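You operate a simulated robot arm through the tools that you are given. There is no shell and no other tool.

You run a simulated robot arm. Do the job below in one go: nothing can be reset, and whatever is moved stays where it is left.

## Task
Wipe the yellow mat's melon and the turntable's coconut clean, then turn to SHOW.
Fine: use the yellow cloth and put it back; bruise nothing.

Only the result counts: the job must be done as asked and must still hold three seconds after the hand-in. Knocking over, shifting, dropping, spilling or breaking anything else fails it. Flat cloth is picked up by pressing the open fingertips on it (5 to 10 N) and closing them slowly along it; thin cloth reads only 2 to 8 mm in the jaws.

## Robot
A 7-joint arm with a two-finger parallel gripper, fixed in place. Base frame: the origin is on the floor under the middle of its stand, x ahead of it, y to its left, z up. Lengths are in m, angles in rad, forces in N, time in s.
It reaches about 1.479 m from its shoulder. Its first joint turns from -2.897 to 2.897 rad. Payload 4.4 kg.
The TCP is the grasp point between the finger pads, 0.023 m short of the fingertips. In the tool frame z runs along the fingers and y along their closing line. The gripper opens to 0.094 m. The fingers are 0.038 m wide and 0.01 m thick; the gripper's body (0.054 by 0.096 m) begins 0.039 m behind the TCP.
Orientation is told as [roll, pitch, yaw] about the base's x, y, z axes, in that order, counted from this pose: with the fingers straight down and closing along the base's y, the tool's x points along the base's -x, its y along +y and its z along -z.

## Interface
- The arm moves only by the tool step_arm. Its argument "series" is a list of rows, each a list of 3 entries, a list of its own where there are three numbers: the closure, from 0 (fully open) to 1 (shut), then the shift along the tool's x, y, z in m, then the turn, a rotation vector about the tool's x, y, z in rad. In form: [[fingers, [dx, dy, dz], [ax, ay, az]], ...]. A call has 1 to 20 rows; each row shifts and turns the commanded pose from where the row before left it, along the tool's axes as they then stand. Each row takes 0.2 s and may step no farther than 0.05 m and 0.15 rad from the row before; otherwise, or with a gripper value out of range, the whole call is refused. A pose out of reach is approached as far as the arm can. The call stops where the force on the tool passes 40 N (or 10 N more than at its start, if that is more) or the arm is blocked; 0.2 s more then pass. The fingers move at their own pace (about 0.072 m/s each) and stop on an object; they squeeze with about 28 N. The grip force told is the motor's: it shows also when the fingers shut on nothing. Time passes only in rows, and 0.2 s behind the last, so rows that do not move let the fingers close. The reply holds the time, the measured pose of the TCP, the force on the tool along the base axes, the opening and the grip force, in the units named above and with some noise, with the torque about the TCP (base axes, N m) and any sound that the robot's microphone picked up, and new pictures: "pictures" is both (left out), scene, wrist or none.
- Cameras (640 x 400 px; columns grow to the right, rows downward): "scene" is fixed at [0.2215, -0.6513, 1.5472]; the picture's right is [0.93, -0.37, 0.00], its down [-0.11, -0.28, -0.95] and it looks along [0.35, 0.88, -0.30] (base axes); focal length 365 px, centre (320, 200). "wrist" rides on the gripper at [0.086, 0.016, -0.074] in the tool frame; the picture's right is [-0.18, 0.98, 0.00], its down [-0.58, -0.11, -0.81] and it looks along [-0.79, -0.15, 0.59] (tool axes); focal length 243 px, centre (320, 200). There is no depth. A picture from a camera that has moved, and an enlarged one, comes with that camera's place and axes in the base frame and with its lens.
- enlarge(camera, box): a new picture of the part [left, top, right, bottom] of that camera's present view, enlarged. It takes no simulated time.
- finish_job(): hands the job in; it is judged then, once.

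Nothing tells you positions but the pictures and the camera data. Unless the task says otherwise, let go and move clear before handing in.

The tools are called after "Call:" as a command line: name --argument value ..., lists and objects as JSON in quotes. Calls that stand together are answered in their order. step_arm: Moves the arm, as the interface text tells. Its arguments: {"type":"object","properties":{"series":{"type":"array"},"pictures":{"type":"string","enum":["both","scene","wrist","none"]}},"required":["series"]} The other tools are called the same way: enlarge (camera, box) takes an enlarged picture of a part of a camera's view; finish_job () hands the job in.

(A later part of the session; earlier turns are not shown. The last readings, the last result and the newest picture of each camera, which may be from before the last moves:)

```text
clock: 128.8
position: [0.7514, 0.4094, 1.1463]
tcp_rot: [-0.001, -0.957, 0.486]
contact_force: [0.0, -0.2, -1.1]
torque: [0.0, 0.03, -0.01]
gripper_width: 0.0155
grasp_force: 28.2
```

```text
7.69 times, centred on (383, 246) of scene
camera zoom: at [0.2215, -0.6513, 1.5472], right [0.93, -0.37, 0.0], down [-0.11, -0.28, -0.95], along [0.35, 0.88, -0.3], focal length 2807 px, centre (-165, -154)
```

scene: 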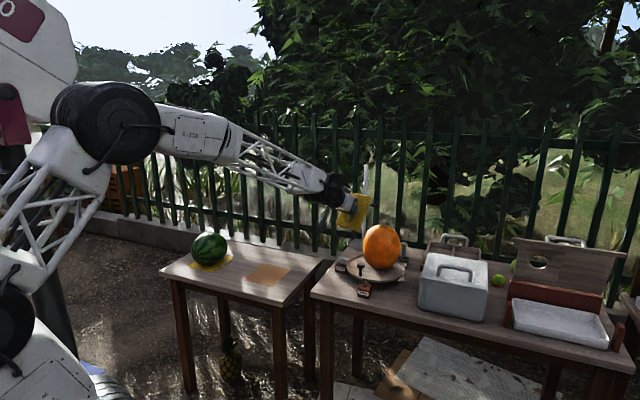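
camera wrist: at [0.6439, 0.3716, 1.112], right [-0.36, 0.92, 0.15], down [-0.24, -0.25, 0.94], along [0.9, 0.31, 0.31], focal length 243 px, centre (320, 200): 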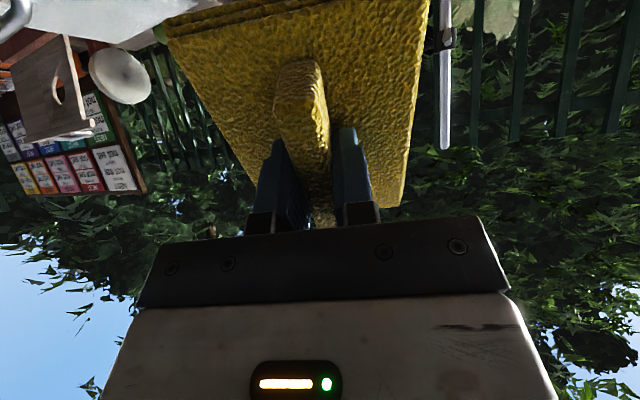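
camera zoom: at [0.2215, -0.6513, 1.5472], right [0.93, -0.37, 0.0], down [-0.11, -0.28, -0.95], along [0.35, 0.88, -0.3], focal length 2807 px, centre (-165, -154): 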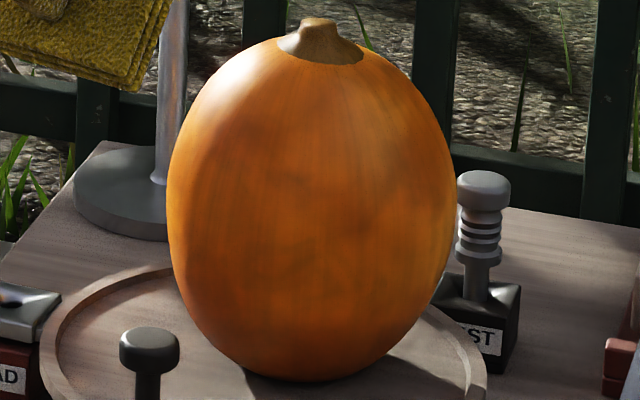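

I want a close look at the lit side, so I'll bring the tool upright and go round to the +y side to look with the wrist camera.

Call:
step_arm --series '[[1, [0, 0, 0], [0, 0.137, 0]], [1, [0, 0, 0], [0, 0.137, 0]], [1, [0, 0, 0], [0, 0.137, 0]], [1, [0, 0, 0], [0, 0.137, 0]], [1, [0, 0, 0], [0, 0.137, 0]], [1, [0, 0, 0], [0, 0.137, 0]], [1, [0, 0, 0], [0, 0.137, 0]], [1, [-0.0228, 0.0389, 0], [0, 0, 0]], [1, [-0.0228, 0.0389, 0], [0, 0, 0]], [1, [-0.0228, 0.0389, 0], [0, 0, 0]], [1, [-0.0228, 0.0389, 0], [0, 0, 0]], [1, [-0.0228, 0.0389, 0], [0, 0, 0]], [1, [-0.0228, 0.0389, 0], [0, 0, 0]], [1, [-0.0228, 0.0389, 0], [0, 0, 0]], [1, [-0.0228, 0.0389, 0], [0, 0, 0]], [1, [0, 0, 0], [0, 0, 0]]]'

Call:
enlarge --camera "wrist" --box '[0, 0, 240, 220]'

```text
clock: 132.2
position: [0.7683, 0.7713, 1.1453]
tcp_rot: [-0.001, 0.001, 0.485]
contact_force: [-0.8, -0.5, -1.1]
torque: [-0.02, -0.02, -0.02]
gripper_width: 0.0155
grasp_force: 27.9
camera wrist: at [0.6842, 0.7458, 1.2191], right [-0.3, 0.96, 0.0], down [0.57, 0.17, 0.81], along [0.77, 0.24, -0.59], focal length 243 px, centre (320, 200)
```

scene: 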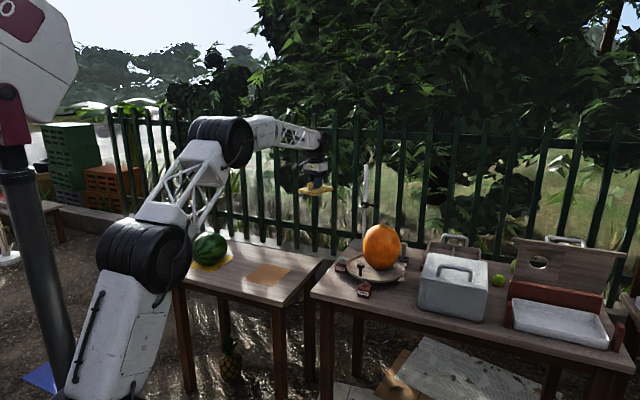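
wrist: 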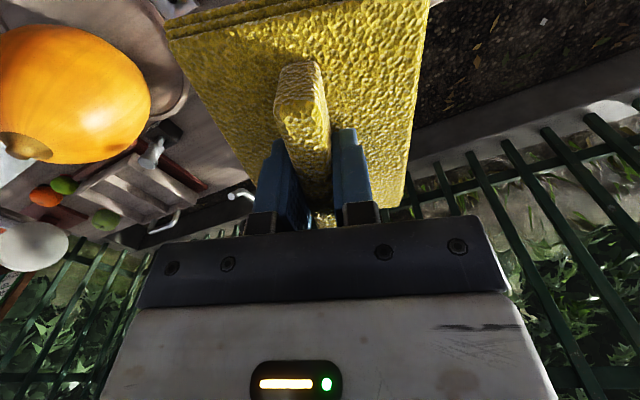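

```text
1.82 times, centred on (120, 110) of wrist
camera zoom: at [0.6842, 0.7458, 1.2191], right [-0.3, 0.96, 0.0], down [0.57, 0.17, 0.81], along [0.77, 0.24, -0.59], focal length 441 px, centre (684, 364)
```

zoom: 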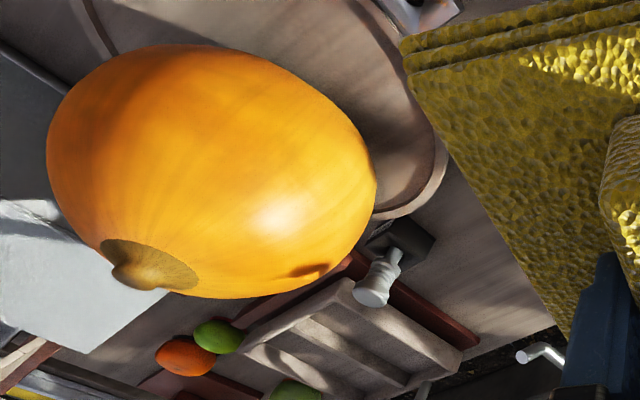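

Call:
enlarge --camera "wrist" --box '[10, 20, 160, 170]'

```text
2.67 times, centred on (85, 95) of wrist
camera zoom: at [0.6842, 0.7458, 1.2191], right [-0.3, 0.96, 0.0], down [0.57, 0.17, 0.81], along [0.77, 0.24, -0.59], focal length 647 px, centre (947, 480)
```

zoom: 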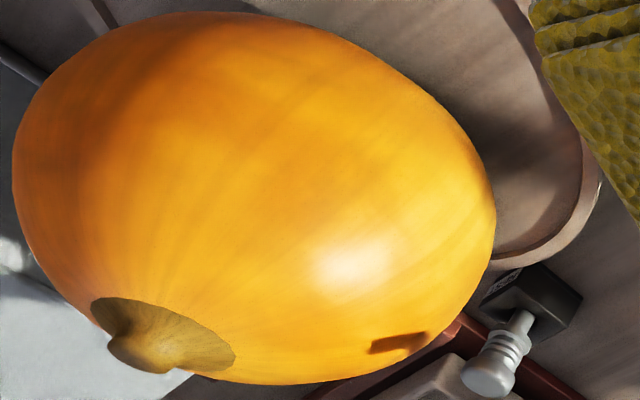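

It looks glossy now, but the last strokes had weak contact, so I'll add one more solid series for safety. Returning to the standoff.

Call:
step_arm --series '[[1, [0.0228, -0.0389, 0], [0, 0, 0]], [1, [0.0228, -0.0389, 0], [0, 0, 0]], [1, [0.0228, -0.0389, 0], [0, 0, 0]], [1, [0.0228, -0.0389, 0], [0, 0, 0]], [1, [0.0228, -0.0389, 0], [0, 0, 0]], [1, [0.0228, -0.0389, 0], [0, 0, 0]], [1, [0.0228, -0.0389, 0], [0, 0, 0]], [1, [0.0228, -0.0389, 0], [0, 0, 0]], [1, [0, 0, 0], [0, -0.137, 0]], [1, [0, 0, 0], [0, -0.137, 0]], [1, [0, 0, 0], [0, -0.137, 0]], [1, [0, 0, 0], [0, -0.137, 0]], [1, [0, 0, 0], [0, -0.137, 0]], [1, [0, 0, 0], [0, -0.137, 0]], [1, [0, 0, 0], [0, -0.137, 0]], [1, [0, 0, 0], [0, 0, 0]]]' --pictures "none"

Call:
step_arm --series '[[1, [0.02, 0, 0.04], [0, 0, 0]], [1, [0.02, 0, 0.04], [0, 0, 0]], [1, [0.02, 0, 0.04], [0, 0, 0]], [1, [0, 0, 0.04], [0, 0, 0]], [1, [0, 0, 0.0185], [0, 0, 0]], [1, [0, 0, 0], [0, 0, 0]]]' --pictures "none"

```text
clock: 135.6
position: [0.7525, 0.411, 1.1428]
tcp_rot: [0.001, -0.961, 0.482]
contact_force: [0.6, -0.2, -0.7]
torque: [-0.01, 0.02, 0.01]
gripper_width: 0.0153
grasp_force: 28.1
```

```text
clock: 137.0
position: [0.8499, 0.4636, 0.9952]
tcp_rot: [0.0, -0.957, 0.485]
contact_force: [-0.1, 0.1, -0.2]
torque: [0.02, 0.0, 0.02]
gripper_width: 0.0153
grasp_force: 27.6
```

Call:
step_arm --series '[[1, [0, 0, 0.0014], [0, 0, 0]], [1, [0, 0, 0], [0, 0, 0]]]' --pictures "none"

Call:
step_arm --series '[[1, [0, 0, 0.0005], [0, 0, 0]], [1, [0, 0, 0], [0, 0, 0]]]' --pictures "none"

```text
clock: 137.6
position: [0.8522, 0.4647, 0.9946]
tcp_rot: [0.0, -0.959, 0.485]
contact_force: [-0.5, -0.4, -0.6]
torque: [0.0, 0.04, 0.0]
gripper_width: 0.0153
grasp_force: 27.8
```

```text
clock: 138.2
position: [0.8521, 0.4648, 0.9948]
tcp_rot: [-0.001, -0.96, 0.485]
contact_force: [-5.9, -2.8, 6.2]
torque: [0.1, -0.1, 0.01]
gripper_width: 0.0152
grasp_force: 28.4
```

Call:
step_arm --series '[[1, [-0.005, 0, 0], [0, 0, 0]], [1, [-0.005, 0, 0], [0, 0, 0]], [1, [0, 0, 0], [0, 0, 0]]]' --pictures "none"

Call:
step_arm --series '[[1, [0.005, 0, 0], [0, 0, 0]], [1, [0.005, 0, 0], [0, 0, 0]], [1, [0, 0, 0], [0, 0, 0]]]' --pictures "none"

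Call:
step_arm --series '[[1, [0.005, 0, 0], [0, 0, 0]], [1, [0.005, 0, 0], [0, 0, 0]], [1, [0, 0, 0], [0, 0, 0]]]' --pictures "none"

```text
clock: 139.0
position: [0.8584, 0.4666, 1.0017]
tcp_rot: [0.001, -0.959, 0.485]
contact_force: [-2.9, -1.6, -0.2]
torque: [0.0, 0.0, -0.01]
gripper_width: 0.0152
grasp_force: 27.7
```

```text
clock: 139.8
position: [0.8519, 0.4652, 0.9938]
tcp_rot: [0.0, -0.963, 0.485]
contact_force: [-8.5, -4.4, 18.9]
torque: [0.21, -0.68, -0.08]
gripper_width: 0.0153
grasp_force: 28.1
```

```text
clock: 140.6
position: [0.8454, 0.4614, 0.9841]
tcp_rot: [-0.001, -0.957, 0.484]
contact_force: [-9.3, -4.0, 14.9]
torque: [0.33, -0.73, 0.01]
gripper_width: 0.0157
grasp_force: 28.1
```

Call:
step_arm --series '[[1, [-0.005, 0, -0.0006], [0, 0, 0]], [1, [-0.005, 0, 0], [0, 0, 0]], [1, [-0.005, 0, 0], [0, 0, 0]], [1, [0.005, 0, 0], [0, 0, 0]], [1, [0.005, 0, 0], [0, 0, 0]], [1, [0.005, 0, 0], [0, 0, 0]]]' --pictures "none"

Call:
step_arm --series '[[1, [-0.005, 0, 0], [0, 0, 0]], [1, [-0.005, 0, 0], [0, 0, 0]], [1, [-0.005, 0, 0], [0, 0, 0]], [1, [0.005, 0, 0], [0, 0, 0]], [1, [0.005, 0, 0], [0, 0, 0]], [1, [0.005, 0, 0], [0, 0, 0]]]' --pictures "none"

Call:
step_arm --series '[[1, [-0.005, 0, 0], [0, 0, 0]], [1, [-0.005, 0, 0], [0, 0, 0]], [1, [-0.005, 0, 0], [0, 0, 0]], [1, [0.005, 0, 0], [0, 0, 0]], [1, [0.005, 0, 0], [0, 0, 0]], [1, [0.005, 0, 0], [0, 0, 0]]]' --pictures "scene"

Call:
enlarge --camera "scene" --box '[330, 210, 410, 280]'

```text
clock: 142.0
position: [0.8466, 0.4614, 0.9856]
tcp_rot: [0.0, -0.959, 0.486]
contact_force: [-0.4, -0.5, -0.1]
torque: [0.03, 0.01, -0.01]
gripper_width: 0.0155
grasp_force: 28.2
```

```text
clock: 143.4
position: [0.8471, 0.4606, 0.9843]
tcp_rot: [0.0, -0.96, 0.484]
contact_force: [-0.7, 0.1, -1.8]
torque: [-0.05, 0.02, -0.01]
gripper_width: 0.0155
grasp_force: 28.0
```

```text
clock: 144.8
position: [0.8471, 0.4621, 0.9855]
tcp_rot: [0.0, -0.958, 0.485]
contact_force: [-0.2, 0.2, -1.2]
torque: [-0.03, -0.02, -0.04]
gripper_width: 0.0155
grasp_force: 28.5
```

scene: 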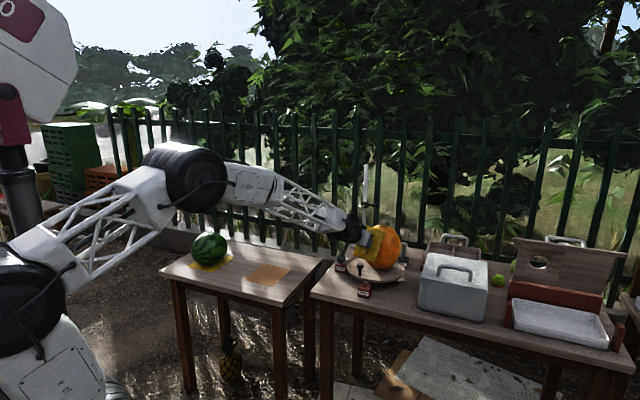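

```text
5.71 times, centred on (370, 245) of scene
camera zoom: at [0.2215, -0.6513, 1.5472], right [0.93, -0.37, 0.0], down [-0.11, -0.28, -0.95], along [0.35, 0.88, -0.3], focal length 2085 px, centre (34, -57)
```

zoom: 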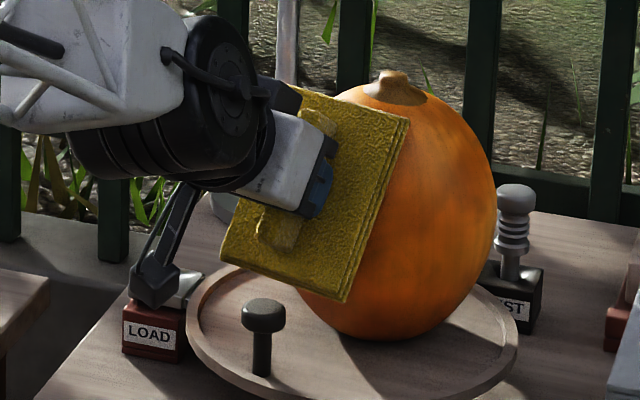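

Call:
step_arm --series '[[1, [-0.005, 0, 0.0003], [0, 0, 0]], [1, [-0.005, 0, 0], [0, 0, 0]], [1, [-0.005, 0, 0], [0, 0, 0]], [1, [0.005, 0, 0], [0, 0, 0]], [1, [0.005, 0, 0], [0, 0, 0]], [1, [0.005, 0, 0], [0, 0, 0]]]' --pictures "none"

Call:
step_arm --series '[[1, [-0.005, 0, 0], [0, 0, 0]], [1, [-0.005, 0, 0], [0, 0, 0]], [1, [-0.005, 0, 0], [0, 0, 0]], [1, [0.005, 0, 0], [0, 0, 0]], [1, [0.005, 0, 0], [0, 0, 0]], [1, [0.005, 0, 0], [0, 0, 0]]]' --pictures "none"

```text
clock: 146.2
position: [0.8482, 0.4602, 0.9862]
tcp_rot: [0.0, -0.961, 0.485]
contact_force: [-3.3, -2.5, 9.6]
torque: [0.15, -0.44, 0.0]
gripper_width: 0.0156
grasp_force: 28.3
```

```text
clock: 147.6
position: [0.8483, 0.462, 0.9865]
tcp_rot: [-0.001, -0.96, 0.484]
contact_force: [0.2, 0.2, 2.5]
torque: [0.07, -0.16, 0.0]
gripper_width: 0.0151
grasp_force: 28.3
```

Call:
step_arm --series '[[1, [-0.005, 0, 0.0001], [0, 0, 0]], [1, [-0.005, 0, 0], [0, 0, 0]], [1, [-0.005, 0, 0], [0, 0, 0]], [1, [0.005, 0, 0], [0, 0, 0]], [1, [0.005, 0, 0], [0, 0, 0]], [1, [0.005, 0, 0], [0, 0, 0]]]' --pictures "none"

Call:
step_arm --series '[[1, [-0.005, 0, 0], [0, 0, 0]], [1, [-0.005, 0, 0], [0, 0, 0]], [1, [-0.005, 0, 0], [0, 0, 0]], [1, [0.005, 0, 0], [0, 0, 0]], [1, [0.005, 0, 0], [0, 0, 0]], [1, [0.005, 0, 0], [0, 0, 0]]]' --pictures "none"

Call:
step_arm --series '[[1, [-0.005, 0, 0], [0, 0, 0]], [1, [-0.005, 0, 0], [0, 0, 0]], [1, [-0.005, 0, 0], [0, 0, 0]], [1, [0.005, 0, 0], [0, 0, 0]], [1, [0.005, 0, 0], [0, 0, 0]], [1, [0.005, 0, 0], [0, 0, 0]]]' --pictures "none"

Call:
step_arm --series '[[1, [0, 0, -0.02], [0, 0, 0]], [1, [0, 0, -0.04], [0, 0, 0]], [1, [-0.02, 0, -0.04], [0, 0, 0]], [1, [-0.02, 0, -0.04], [0, 0, 0]], [1, [-0.02, 0, -0.04], [0, 0, 0]], [1, [0, 0, 0], [0, 0, 0]]]' --pictures "scene"

Call:
enlarge --camera "scene" --box '[358, 220, 408, 272]'

Call:
enlarge --camera "scene" --box '[330, 230, 410, 305]'

```text
clock: 149.0
position: [0.8467, 0.4612, 0.985]
tcp_rot: [-0.001, -0.959, 0.485]
contact_force: [-0.2, -1.1, -0.3]
torque: [0.0, 0.02, 0.01]
gripper_width: 0.0153
grasp_force: 27.9
```

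```text
clock: 150.4
position: [0.8472, 0.4622, 0.9845]
tcp_rot: [0.001, -0.96, 0.486]
contact_force: [0.2, -1.0, 0.7]
torque: [0.0, -0.03, -0.02]
gripper_width: 0.0156
grasp_force: 27.9
```

```text
clock: 151.8
position: [0.8472, 0.4627, 0.9855]
tcp_rot: [0.0, -0.958, 0.486]
contact_force: [-1.8, -1.1, 3.8]
torque: [0.02, -0.2, -0.06]
gripper_width: 0.0154
grasp_force: 28.4
```

```text
clock: 153.2
position: [0.7483, 0.4086, 1.1347]
tcp_rot: [0.0, -0.96, 0.485]
contact_force: [-1.3, -1.1, 0.1]
torque: [-0.02, 0.01, -0.01]
gripper_width: 0.0154
grasp_force: 28.6
```

scene: 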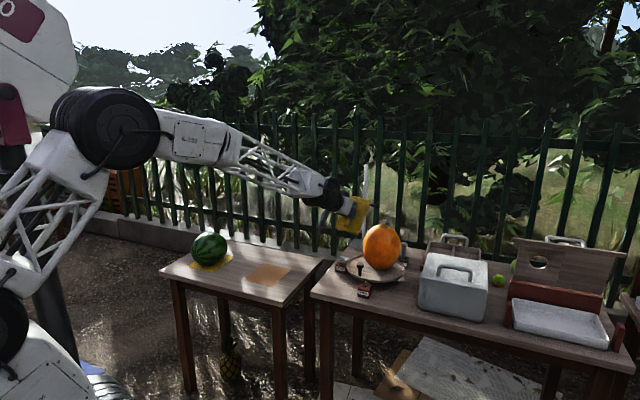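

```text
7.69 times, centred on (383, 246) of scene
camera zoom: at [0.2215, -0.6513, 1.5472], right [0.93, -0.37, 0.0], down [-0.11, -0.28, -0.95], along [0.35, 0.88, -0.3], focal length 2807 px, centre (-165, -154)
```

zoom: 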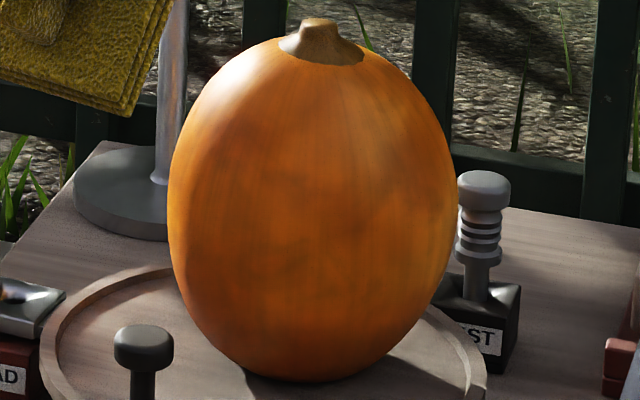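

```text
5.33 times, centred on (370, 268) of scene
camera zoom: at [0.2215, -0.6513, 1.5472], right [0.93, -0.37, 0.0], down [-0.11, -0.28, -0.95], along [0.35, 0.88, -0.3], focal length 1946 px, centre (53, -160)
```

zoom: 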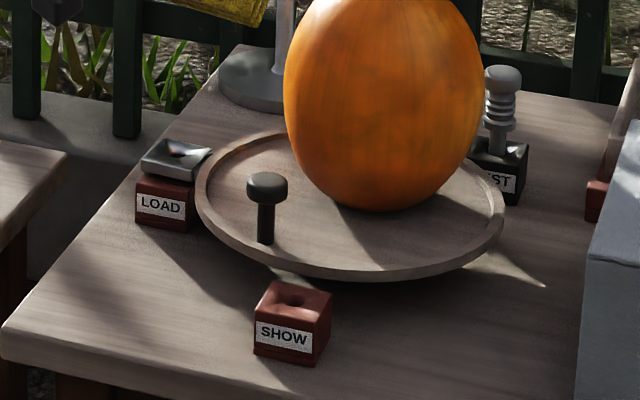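

The coconut's look no longer changes with wiping, so what's left is its natural colouring. Now I return the cloth: untilt, turn back to the pickup yaw, and go above the brown mat.

Call:
step_arm --series '[[1, [0, 0, 0], [0, 0.137, 0]], [1, [0, 0, 0], [0, 0.137, 0]], [1, [0, 0, 0], [0, 0.137, 0]], [1, [0, 0, 0], [0, 0.137, 0]], [1, [0, 0, 0], [0, 0.137, 0]], [1, [0, 0, 0], [0, 0.137, 0]], [1, [0, 0, 0], [0, 0.137, 0]], [1, [0, 0, 0], [0, 0, 0.1411]], [1, [0, 0, 0], [0, 0, 0.1411]], [1, [0, 0, 0], [0, 0, 0.1411]], [1, [0, 0, 0], [0, 0, 0.1411]], [1, [0, 0, 0], [0, 0, 0.1411]], [1, [0, 0, 0], [0, 0, 0.1411]], [1, [0, 0, 0], [0, 0, 0.1411]], [1, [0, 0, 0], [0, 0, 0.1411]], [1, [0, 0, 0], [0, 0, 0.1411]], [1, [0, 0, 0], [0, 0, 0]]]' --pictures "none"

```text
clock: 156.8
position: [0.7465, 0.41, 1.1376]
tcp_rot: [0.001, -0.002, -0.787]
contact_force: [0.8, -0.3, -0.5]
torque: [0.01, -0.02, 0.04]
gripper_width: 0.0151
grasp_force: 27.7
```

Call:
step_arm --series '[[1, [0.0429, 0.01537, 0], [0, 0, 0]], [1, [0.0429, 0.01537, 0], [0, 0, 0]], [1, [0.0429, 0.01537, 0], [0, 0, 0]], [1, [0.0429, 0.01537, 0], [0, 0, 0]], [1, [0.0429, 0.01537, 0], [0, 0, 0]], [1, [0.0429, 0.01537, 0], [0, 0, 0]], [1, [0.0429, 0.01537, 0], [0, 0, 0]], [1, [0.0429, 0.01537, 0], [0, 0, 0]], [1, [0.0429, 0.01537, 0], [0, 0, 0]], [1, [0.0429, 0.01537, 0], [0, 0, 0]], [1, [0, 0, 0.045], [0, 0, 0]], [1, [0, 0, 0.045], [0, 0, 0]], [1, [0, 0, 0.045], [0, 0, 0]], [1, [0, 0, 0.045], [0, 0, 0]], [1, [0, 0, 0.04], [0, 0, 0]], [1, [0, 0, 0.03], [0, 0, 0]], [1, [0, 0, 0], [0, 0, 0]], [1, [0, 0, 0], [0, 0, 0]]]'

Call:
enlarge --camera "scene" --box '[180, 200, 320, 300]'

```text
clock: 160.6
position: [0.5542, 0.8186, 0.8872]
tcp_rot: [0.0, -0.002, -0.783]
contact_force: [0.4, 0.8, -0.6]
torque: [0.02, -0.03, 0.0]
gripper_width: 0.0154
grasp_force: 27.9
camera wrist: at [0.5041, 0.8912, 0.9618], right [0.82, 0.57, 0.0], down [0.33, -0.49, 0.81], along [0.46, -0.66, -0.59], focal length 243 px, centre (320, 200)
```

scene: 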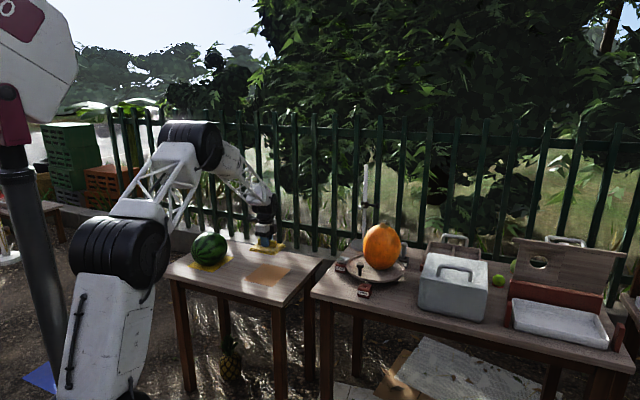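
wrist: 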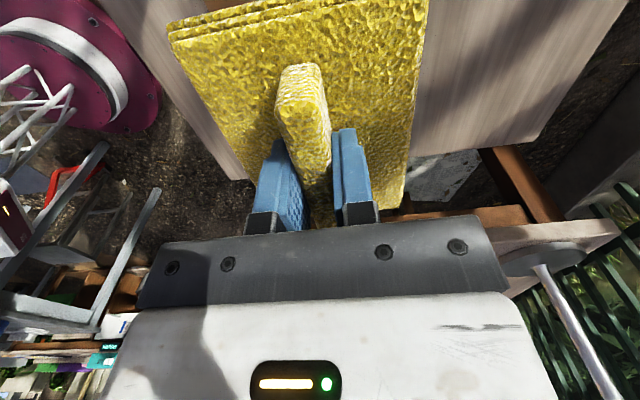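

```text
4.00 times, centred on (250, 250) of scene
camera zoom: at [0.2215, -0.6513, 1.5472], right [0.93, -0.37, 0.0], down [-0.11, -0.28, -0.95], along [0.35, 0.88, -0.3], focal length 1460 px, centre (600, 0)
```

zoom: 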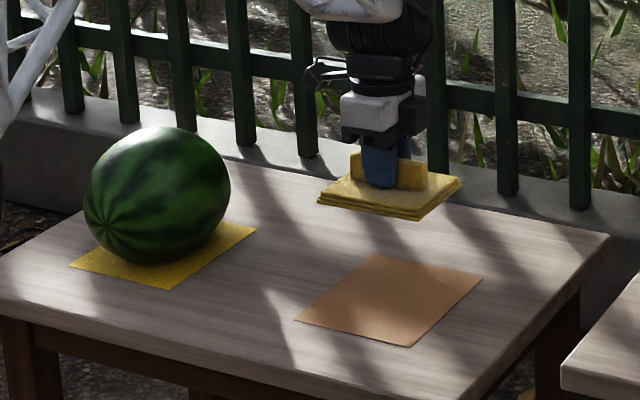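

Call:
step_arm --series '[[1, [0.0043, 0, 0.02], [0, 0, 0]], [1, [0, 0, 0.035], [0, 0, 0]], [1, [0, 0, 0.035], [0, 0, 0]], [1, [0, 0, 0.02], [0, 0, 0]], [1, [0, 0, 0.01], [0, 0, 0]], [1, [0, 0, 0], [0, 0, 0]]]' --pictures "scene"

Call:
enlarge --camera "scene" --box '[235, 235, 305, 295]'

```text
clock: 162.0
position: [0.5498, 0.8238, 0.7677]
tcp_rot: [0.0, 0.0, -0.783]
contact_force: [-0.7, -0.5, -0.8]
torque: [-0.02, 0.04, 0.04]
gripper_width: 0.0155
grasp_force: 28.1
```

scene: 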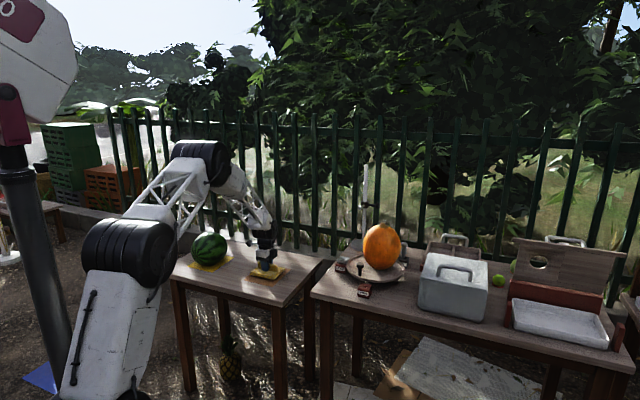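

```text
6.67 times, centred on (270, 265) of scene
camera zoom: at [0.2215, -0.6513, 1.5472], right [0.93, -0.37, 0.0], down [-0.11, -0.28, -0.95], along [0.35, 0.88, -0.3], focal length 2433 px, centre (653, -233)
```

zoom: 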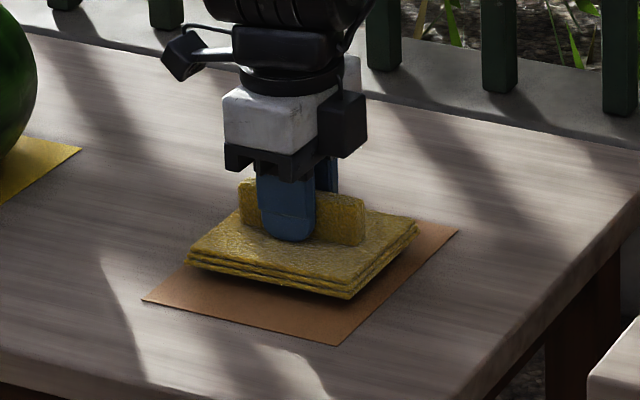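

Call:
step_arm --series '[[1, [-0.002, 0, 0.004], [0, 0, 0]], [1, [0, 0, 0.003], [0, 0, 0]], [1, [0, 0, 0], [0, 0, 0]]]' --pictures "none"

Call:
step_arm --series '[[1, [0, 0, 0.0015], [0, 0, 0]], [1, [0, 0, 0], [0, 0, 0]]]' --pictures "none"

```text
clock: 162.8
position: [0.5513, 0.8229, 0.7591]
tcp_rot: [0.002, 0.0, -0.784]
contact_force: [-0.1, -0.1, -0.4]
torque: [-0.03, 0.02, -0.01]
gripper_width: 0.0152
grasp_force: 28.1
```

```text
clock: 163.4
position: [0.5526, 0.823, 0.7589]
tcp_rot: [0.0, 0.0, -0.784]
contact_force: [-0.1, 0.4, -0.1]
torque: [0.01, 0.0, -0.02]
gripper_width: 0.0155
grasp_force: 27.8
```

Call:
step_arm --series '[[1, [0, 0, 0.0015], [0, 0, 0]], [1, [0, 0, 0], [0, 0, 0]]]' --pictures "none"

Call:
step_arm --series '[[1, [0, 0, 0.001], [0, 0, 0]], [1, [0, 0, 0], [0, 0, 0]]]' --pictures "scene"

Call:
enlarge --camera "scene" --box '[235, 235, 305, 295]'

```text
clock: 164.0
position: [0.5509, 0.8233, 0.7587]
tcp_rot: [0.001, -0.001, -0.783]
contact_force: [1.3, -2.8, 8.1]
torque: [0.26, 0.34, 0.08]
gripper_width: 0.0154
grasp_force: 27.9
```

```text
clock: 164.6
position: [0.552, 0.8226, 0.7578]
tcp_rot: [0.001, -0.001, -0.782]
contact_force: [4.1, -4.1, 16.6]
torque: [0.65, 0.65, 0.06]
gripper_width: 0.0157
grasp_force: 28.4
```

scene: 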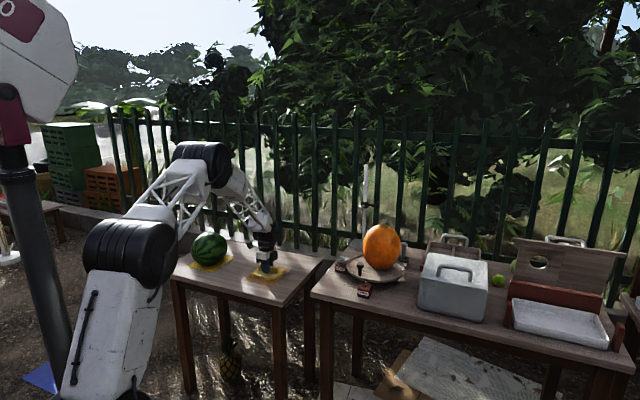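

```text
6.67 times, centred on (270, 265) of scene
camera zoom: at [0.2215, -0.6513, 1.5472], right [0.93, -0.37, 0.0], down [-0.11, -0.28, -0.95], along [0.35, 0.88, -0.3], focal length 2433 px, centre (653, -233)
```

zoom: 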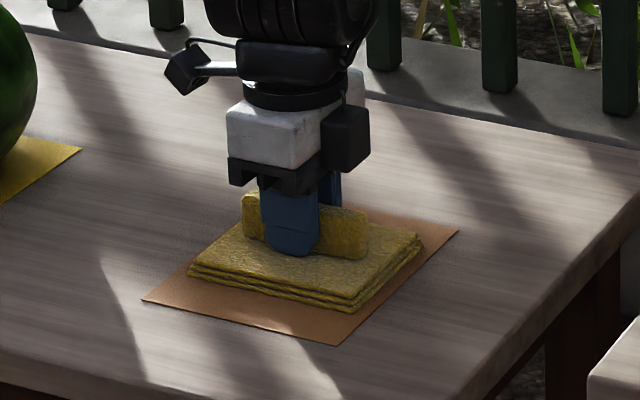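

The pad is back on its brown mat in the same spot. I'll ease the pressure, open and lift away.

Call:
step_arm --series '[[1, [0, 0, -0.001], [0, 0, 0]], [0.7, [0, 0, 0], [0, 0, 0]], [0.3, [0, 0, 0], [0, 0, 0]], [0, [0, 0, 0], [0, 0, 0]], [0, [0, 0, 0], [0, 0, 0]], [0, [0, 0, 0], [0, 0, 0]], [0, [0, 0, -0.02], [0, 0, 0]], [0, [0, 0, -0.04], [0, 0, 0]], [0, [0, 0, -0.05], [0, 0, 0]], [0, [0, 0, -0.05], [0, 0, 0]], [0, [0, 0, -0.05], [0, 0, 0]], [0, [0, 0, 0], [0, 0, 0]]]'

Call:
enlarge --camera "scene" --box '[235, 255, 305, 295]'

Call:
enlarge --camera "scene" --box '[182, 222, 246, 278]'

```text
clock: 167.2
position: [0.5493, 0.8253, 0.9676]
tcp_rot: [0.001, 0.0, -0.783]
contact_force: [0.8, 0.4, 0.0]
torque: [0.05, 0.0, 0.01]
gripper_width: 0.0939
grasp_force: 0.0
camera wrist: at [0.4999, 0.8969, 1.0413], right [0.82, 0.57, 0.0], down [0.33, -0.49, 0.81], along [0.46, -0.66, -0.59], focal length 243 px, centre (320, 200)
```

scene: 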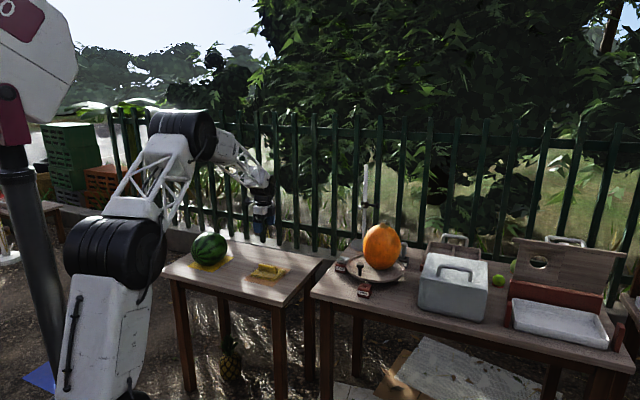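
wrist: 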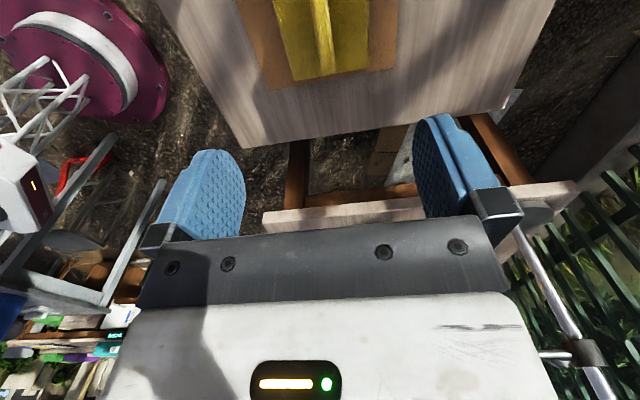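

```text
9.14 times, centred on (270, 275) of scene
camera zoom: at [0.2215, -0.6513, 1.5472], right [0.93, -0.37, 0.0], down [-0.11, -0.28, -0.95], along [0.35, 0.88, -0.3], focal length 3336 px, centre (777, -486)
```

zoom: 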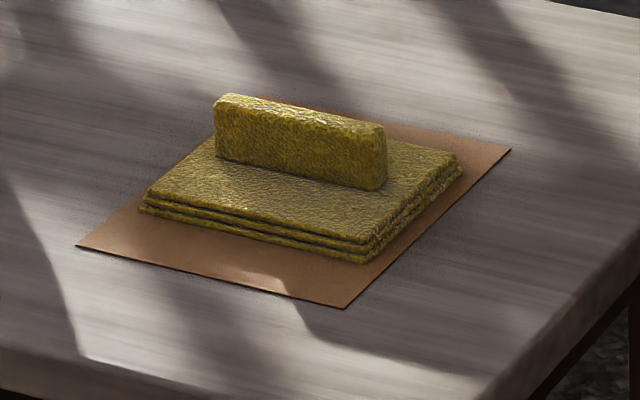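

```text
7.14 times, centred on (214, 250) of scene
camera zoom: at [0.2215, -0.6513, 1.5472], right [0.93, -0.37, 0.0], down [-0.11, -0.28, -0.95], along [0.35, 0.88, -0.3], focal length 2607 px, centre (1077, -157)
```

zoom: 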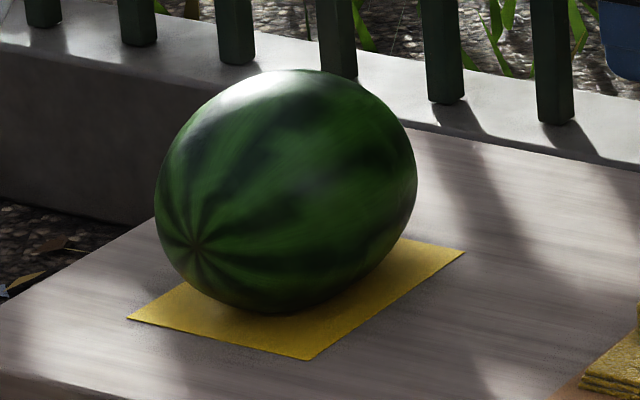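

The cloth lies on its mat as before, and the melon is clean and unmoved. Now I go above the turntable with empty fingers to measure the handle peg against SHOW.

Call:
step_arm --series '[[0, [0, 0, -0.047], [0, 0, 0]], [0, [0, 0, -0.047], [0, 0, 0]], [0, [0, 0, -0.047], [0, 0, 0]], [0, [0, 0, -0.047], [0, 0, 0]], [0, [0, 0, -0.047], [0, 0, 0]], [0, [0, 0, 0], [0, 0, -0.15]], [0, [0, 0, 0], [0, 0, -0.15]], [0, [0, 0, 0], [0, 0, -0.15]], [0, [0, 0, 0], [0, 0, -0.15]], [0, [0, 0, 0], [0, 0, -0.15]], [0, [0, 0, 0], [0, 0, -0.034]], [0, [-0.0213, -0.0406, 0], [0, 0, 0]], [0, [-0.0213, -0.0406, 0], [0, 0, 0]], [0, [-0.0213, -0.0406, 0], [0, 0, 0]], [0, [-0.0213, -0.0406, 0], [0, 0, 0]], [0, [-0.0213, -0.0406, 0], [0, 0, 0]], [0, [-0.0213, -0.0406, 0], [0, 0, 0]], [0, [-0.0213, -0.0406, 0], [0, 0, 0]], [0, [-0.0213, -0.0406, 0], [0, 0, 0]], [0, [0, 0, 0], [0, 0, 0]]]'

Call:
enlarge --camera "wrist" --box '[230, 20, 400, 200]'

Call:
enlarge --camera "wrist" --box '[270, 100, 370, 200]'

```text
clock: 171.4
position: [0.723, 0.4977, 1.2037]
tcp_rot: [0.001, -0.001, -0.001]
contact_force: [0.5, 0.4, 0.1]
torque: [0.0, 0.03, 0.02]
gripper_width: 0.0939
grasp_force: 0.1
camera wrist: at [0.6367, 0.5136, 1.2766], right [0.18, 0.98, 0.0], down [0.58, -0.11, 0.81], along [0.79, -0.15, -0.59], focal length 243 px, centre (320, 200)
```

scene: 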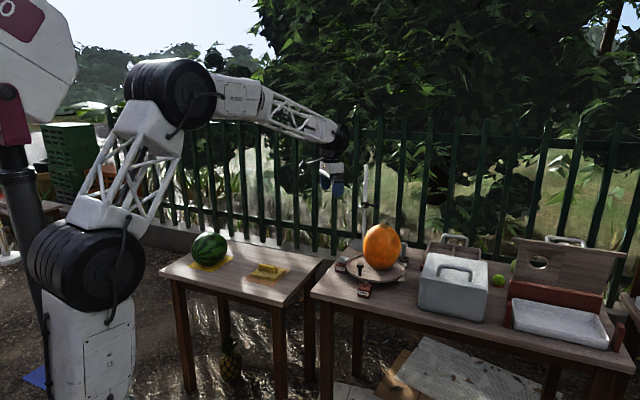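
wrist: 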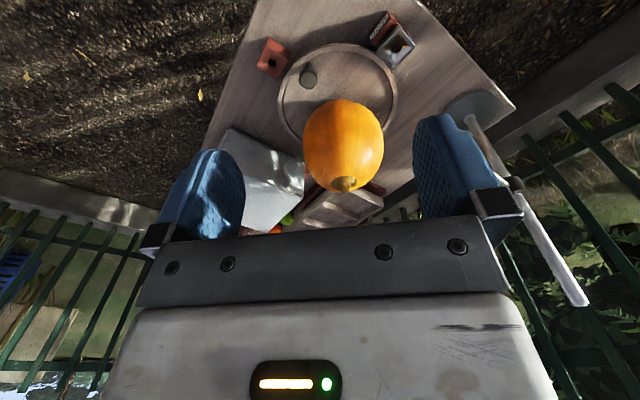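

```text
2.22 times, centred on (315, 110) of wrist
camera zoom: at [0.6367, 0.5136, 1.2766], right [0.18, 0.98, 0.0], down [0.58, -0.11, 0.81], along [0.79, -0.15, -0.59], focal length 539 px, centre (331, 400)
```

zoom: 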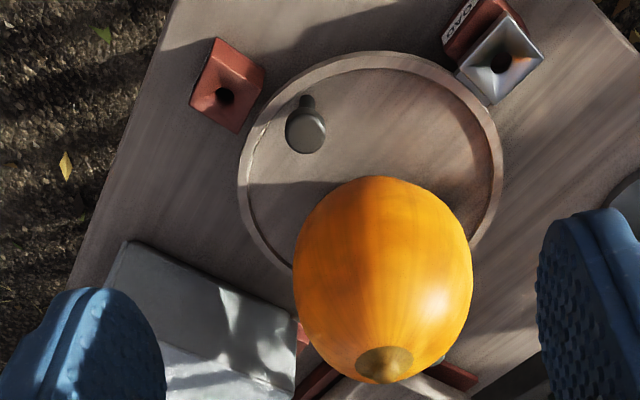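

```text
4.00 times, centred on (320, 150) of wrist
camera zoom: at [0.6367, 0.5136, 1.2766], right [0.18, 0.98, 0.0], down [0.58, -0.11, 0.81], along [0.79, -0.15, -0.59], focal length 970 px, centre (320, 400)
```

zoom: 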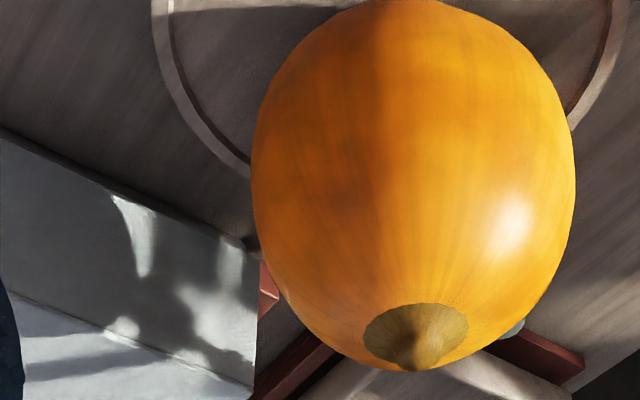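

Call:
enlarge --camera "scene" --box '[362, 232, 402, 257]'

Call:
enlarge --camera "wrist" --box '[305, 105, 355, 155]'

```text
16.00 times, centred on (382, 244) of scene
camera zoom: at [0.2215, -0.6513, 1.5472], right [0.93, -0.37, 0.0], down [-0.11, -0.28, -0.95], along [0.35, 0.88, -0.3], focal length 5839 px, centre (-672, -512)
```

zoom: 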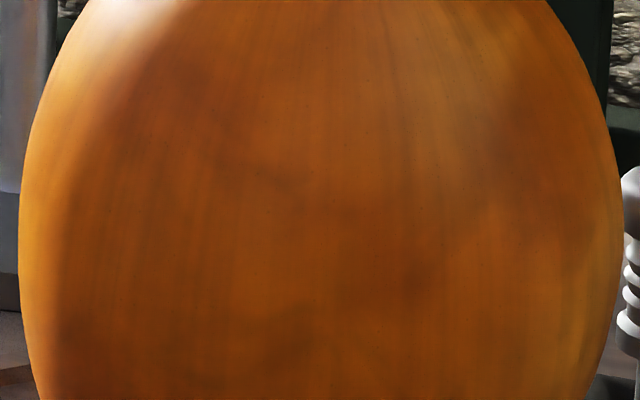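

```text
8.00 times, centred on (330, 130) of wrist
camera zoom: at [0.6367, 0.5136, 1.2766], right [0.18, 0.98, 0.0], down [0.58, -0.11, 0.81], along [0.79, -0.15, -0.59], focal length 1941 px, centre (240, 760)
```

zoom: 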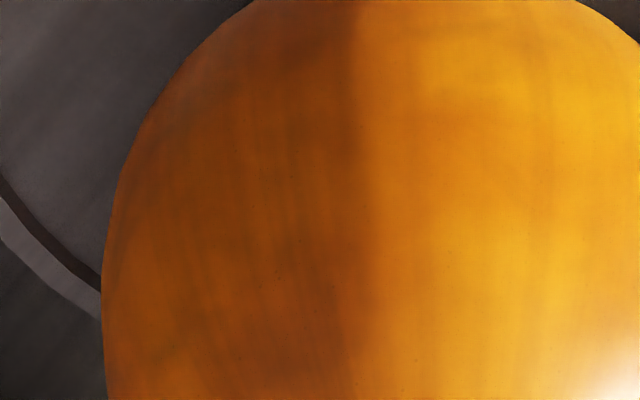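

The coconut is glossy with its natural streaks. Now I check the disc closely for any pointer mark besides the peg.

Call:
enlarge --camera "wrist" --box '[250, 30, 350, 110]'

Call:
enlarge --camera "wrist" --box '[320, 5, 440, 110]'

Call:
enlarge --camera "scene" --box '[335, 255, 415, 300]'

```text
5.00 times, centred on (300, 70) of wrist
camera zoom: at [0.6367, 0.5136, 1.2766], right [0.18, 0.98, 0.0], down [0.58, -0.11, 0.81], along [0.79, -0.15, -0.59], focal length 1213 px, centre (420, 850)
```

zoom: 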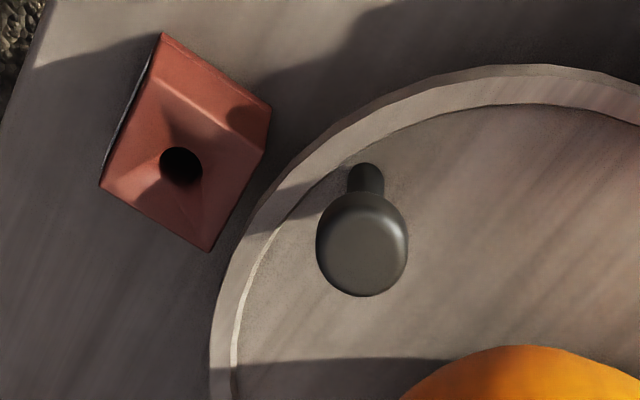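

```text
3.81 times, centred on (380, 58) of wrist
camera zoom: at [0.6367, 0.5136, 1.2766], right [0.18, 0.98, 0.0], down [0.58, -0.11, 0.81], along [0.79, -0.15, -0.59], focal length 924 px, centre (91, 743)
```

zoom: 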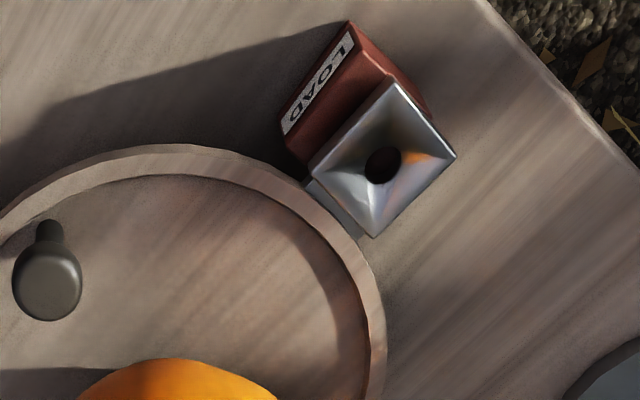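

```text
8.00 times, centred on (375, 278) of scene
camera zoom: at [0.2215, -0.6513, 1.5472], right [0.93, -0.37, 0.0], down [-0.11, -0.28, -0.95], along [0.35, 0.88, -0.3], focal length 2919 px, centre (-120, -420)
```

zoom: 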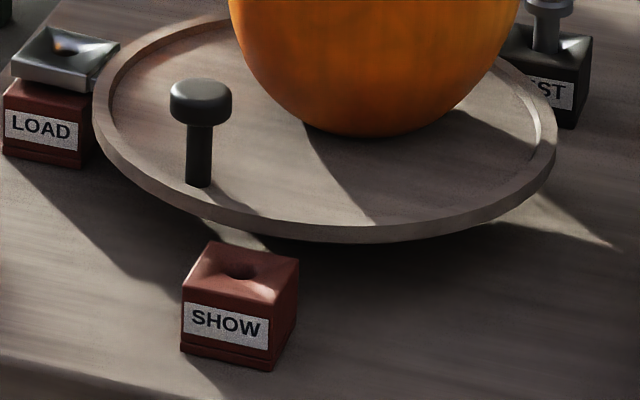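

I now see a silver ear with a funnel hole fixed to the disc; it started over the LOAD block. So turning to SHOW means rotating the disc about 90° until the ear sits over the SHOW block. I'll check the clearances around the peg's path.

Call:
enlarge --camera "scene" --box '[350, 225, 510, 325]'

Call:
enlarge --camera "wrist" --box '[200, 20, 420, 220]'

Call:
enlarge --camera "scene" --box '[330, 255, 360, 280]'

```text
4.00 times, centred on (430, 275) of scene
camera zoom: at [0.2215, -0.6513, 1.5472], right [0.93, -0.37, 0.0], down [-0.11, -0.28, -0.95], along [0.35, 0.88, -0.3], focal length 1460 px, centre (-120, -100)
```

zoom: 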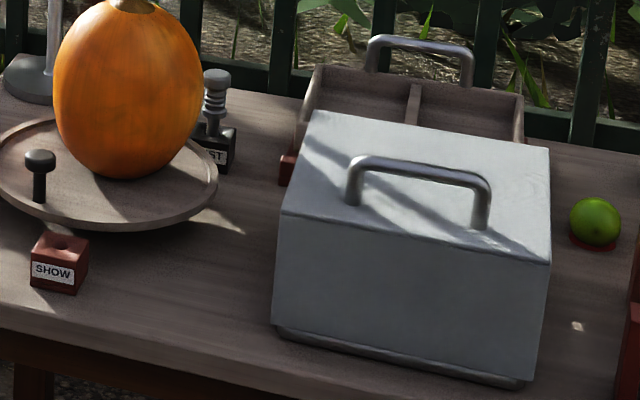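

```text
2.00 times, centred on (310, 120) of wrist
camera zoom: at [0.6367, 0.5136, 1.2766], right [0.18, 0.98, 0.0], down [0.58, -0.11, 0.81], along [0.79, -0.15, -0.59], focal length 485 px, centre (340, 360)
```

zoom: 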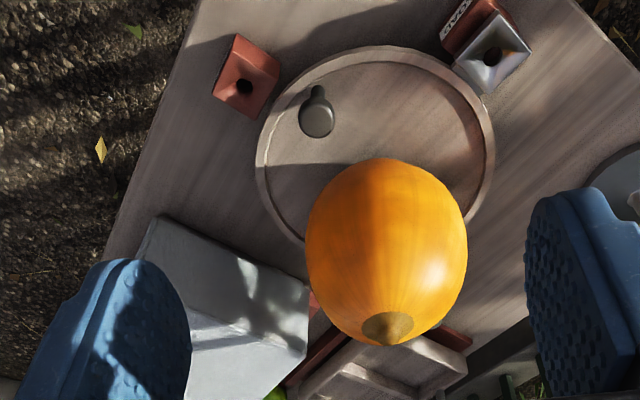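

```text
16.00 times, centred on (345, 268) of scene
camera zoom: at [0.2215, -0.6513, 1.5472], right [0.93, -0.37, 0.0], down [-0.11, -0.28, -0.95], along [0.35, 0.88, -0.3], focal length 5839 px, centre (-80, -880)
```

zoom: 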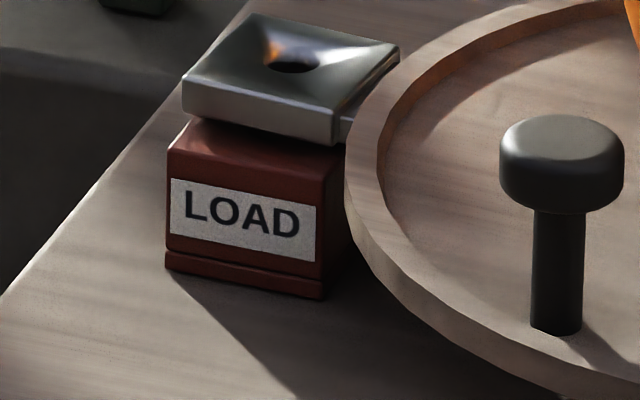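

The box and SHOW block leave room. I'll straddle the peg with open fingers (camera side outward, slightly outside the peg radius to stay clear of the coconut) and first descend to a checking height.

Call:
step_arm --series '[[0, [0, 0, 0], [0, 0, -0.1163]], [0, [0, 0, 0], [0, 0, -0.1163]], [0, [0, 0, 0], [0, 0, -0.1163]], [0, [-0.0254, -0.0248, 0], [0, 0, 0]], [0, [-0.0254, -0.0248, 0], [0, 0, 0]], [0, [-0.0254, -0.0248, 0], [0, 0, 0]], [0, [0, 0, 0.045], [0, 0, 0]], [0, [0, 0, 0.045], [0, 0, 0]], [0, [0, 0, 0.045], [0, 0, 0]], [0, [0, 0, 0.04], [0, 0, 0]], [0, [0, 0, 0.04], [0, 0, 0]], [0, [0, 0, 0.02], [0, 0, 0]], [0, [0, 0, 0], [0, 0, 0]]]'

Call:
enlarge --camera "wrist" --box '[160, 0, 480, 220]'

Call:
enlarge --camera "scene" --box '[320, 220, 420, 300]'

```text
clock: 174.2
position: [0.8168, 0.4533, 0.9656]
tcp_rot: [-0.001, 0.0, 0.348]
contact_force: [0.3, 0.3, 0.5]
torque: [-0.01, 0.0, 0.02]
gripper_width: 0.0941
grasp_force: 0.0
camera wrist: at [0.731, 0.4386, 1.0398], right [-0.16, 0.99, 0.0], down [0.58, 0.1, 0.81], along [0.8, 0.13, -0.59], focal length 243 px, centre (320, 200)
```

scene: 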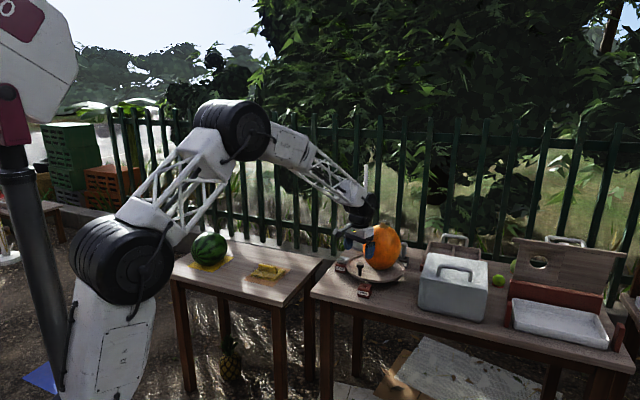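
wrist: 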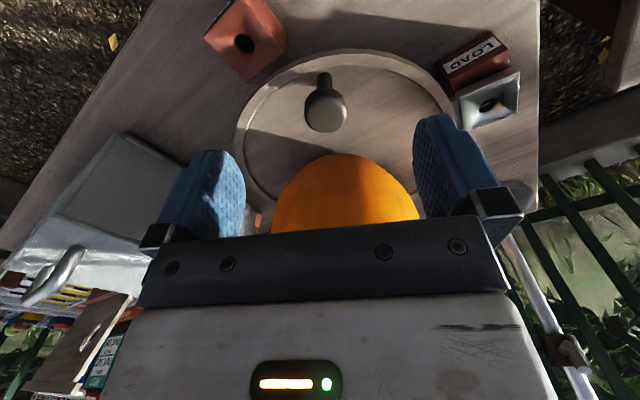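

```text
1.82 times, centred on (320, 110) of wrist
camera zoom: at [0.731, 0.4386, 1.0398], right [-0.16, 0.99, 0.0], down [0.58, 0.1, 0.81], along [0.8, 0.13, -0.59], focal length 441 px, centre (320, 364)
```

zoom: 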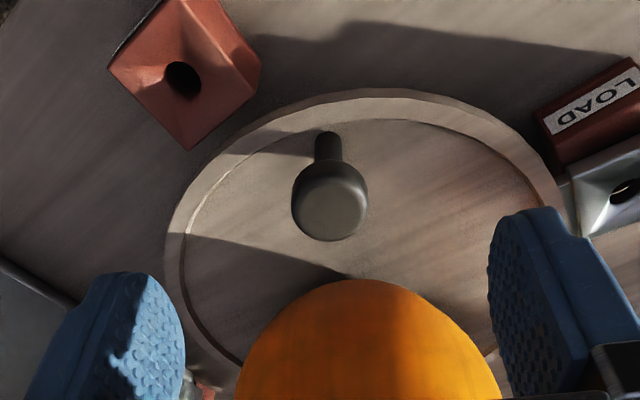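

```text
5.00 times, centred on (370, 260) of scene
camera zoom: at [0.2215, -0.6513, 1.5472], right [0.93, -0.37, 0.0], down [-0.11, -0.28, -0.95], along [0.35, 0.88, -0.3], focal length 1825 px, centre (70, -100)
```

zoom: 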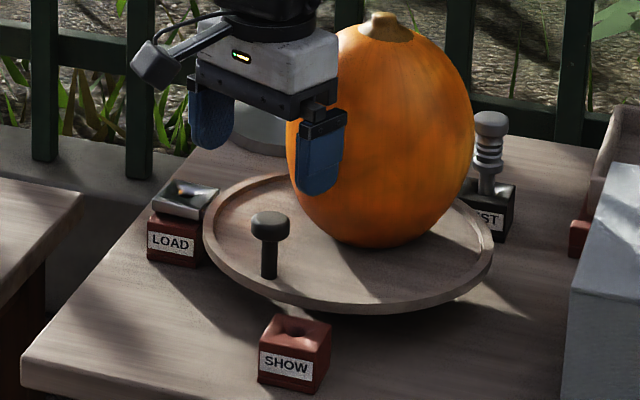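

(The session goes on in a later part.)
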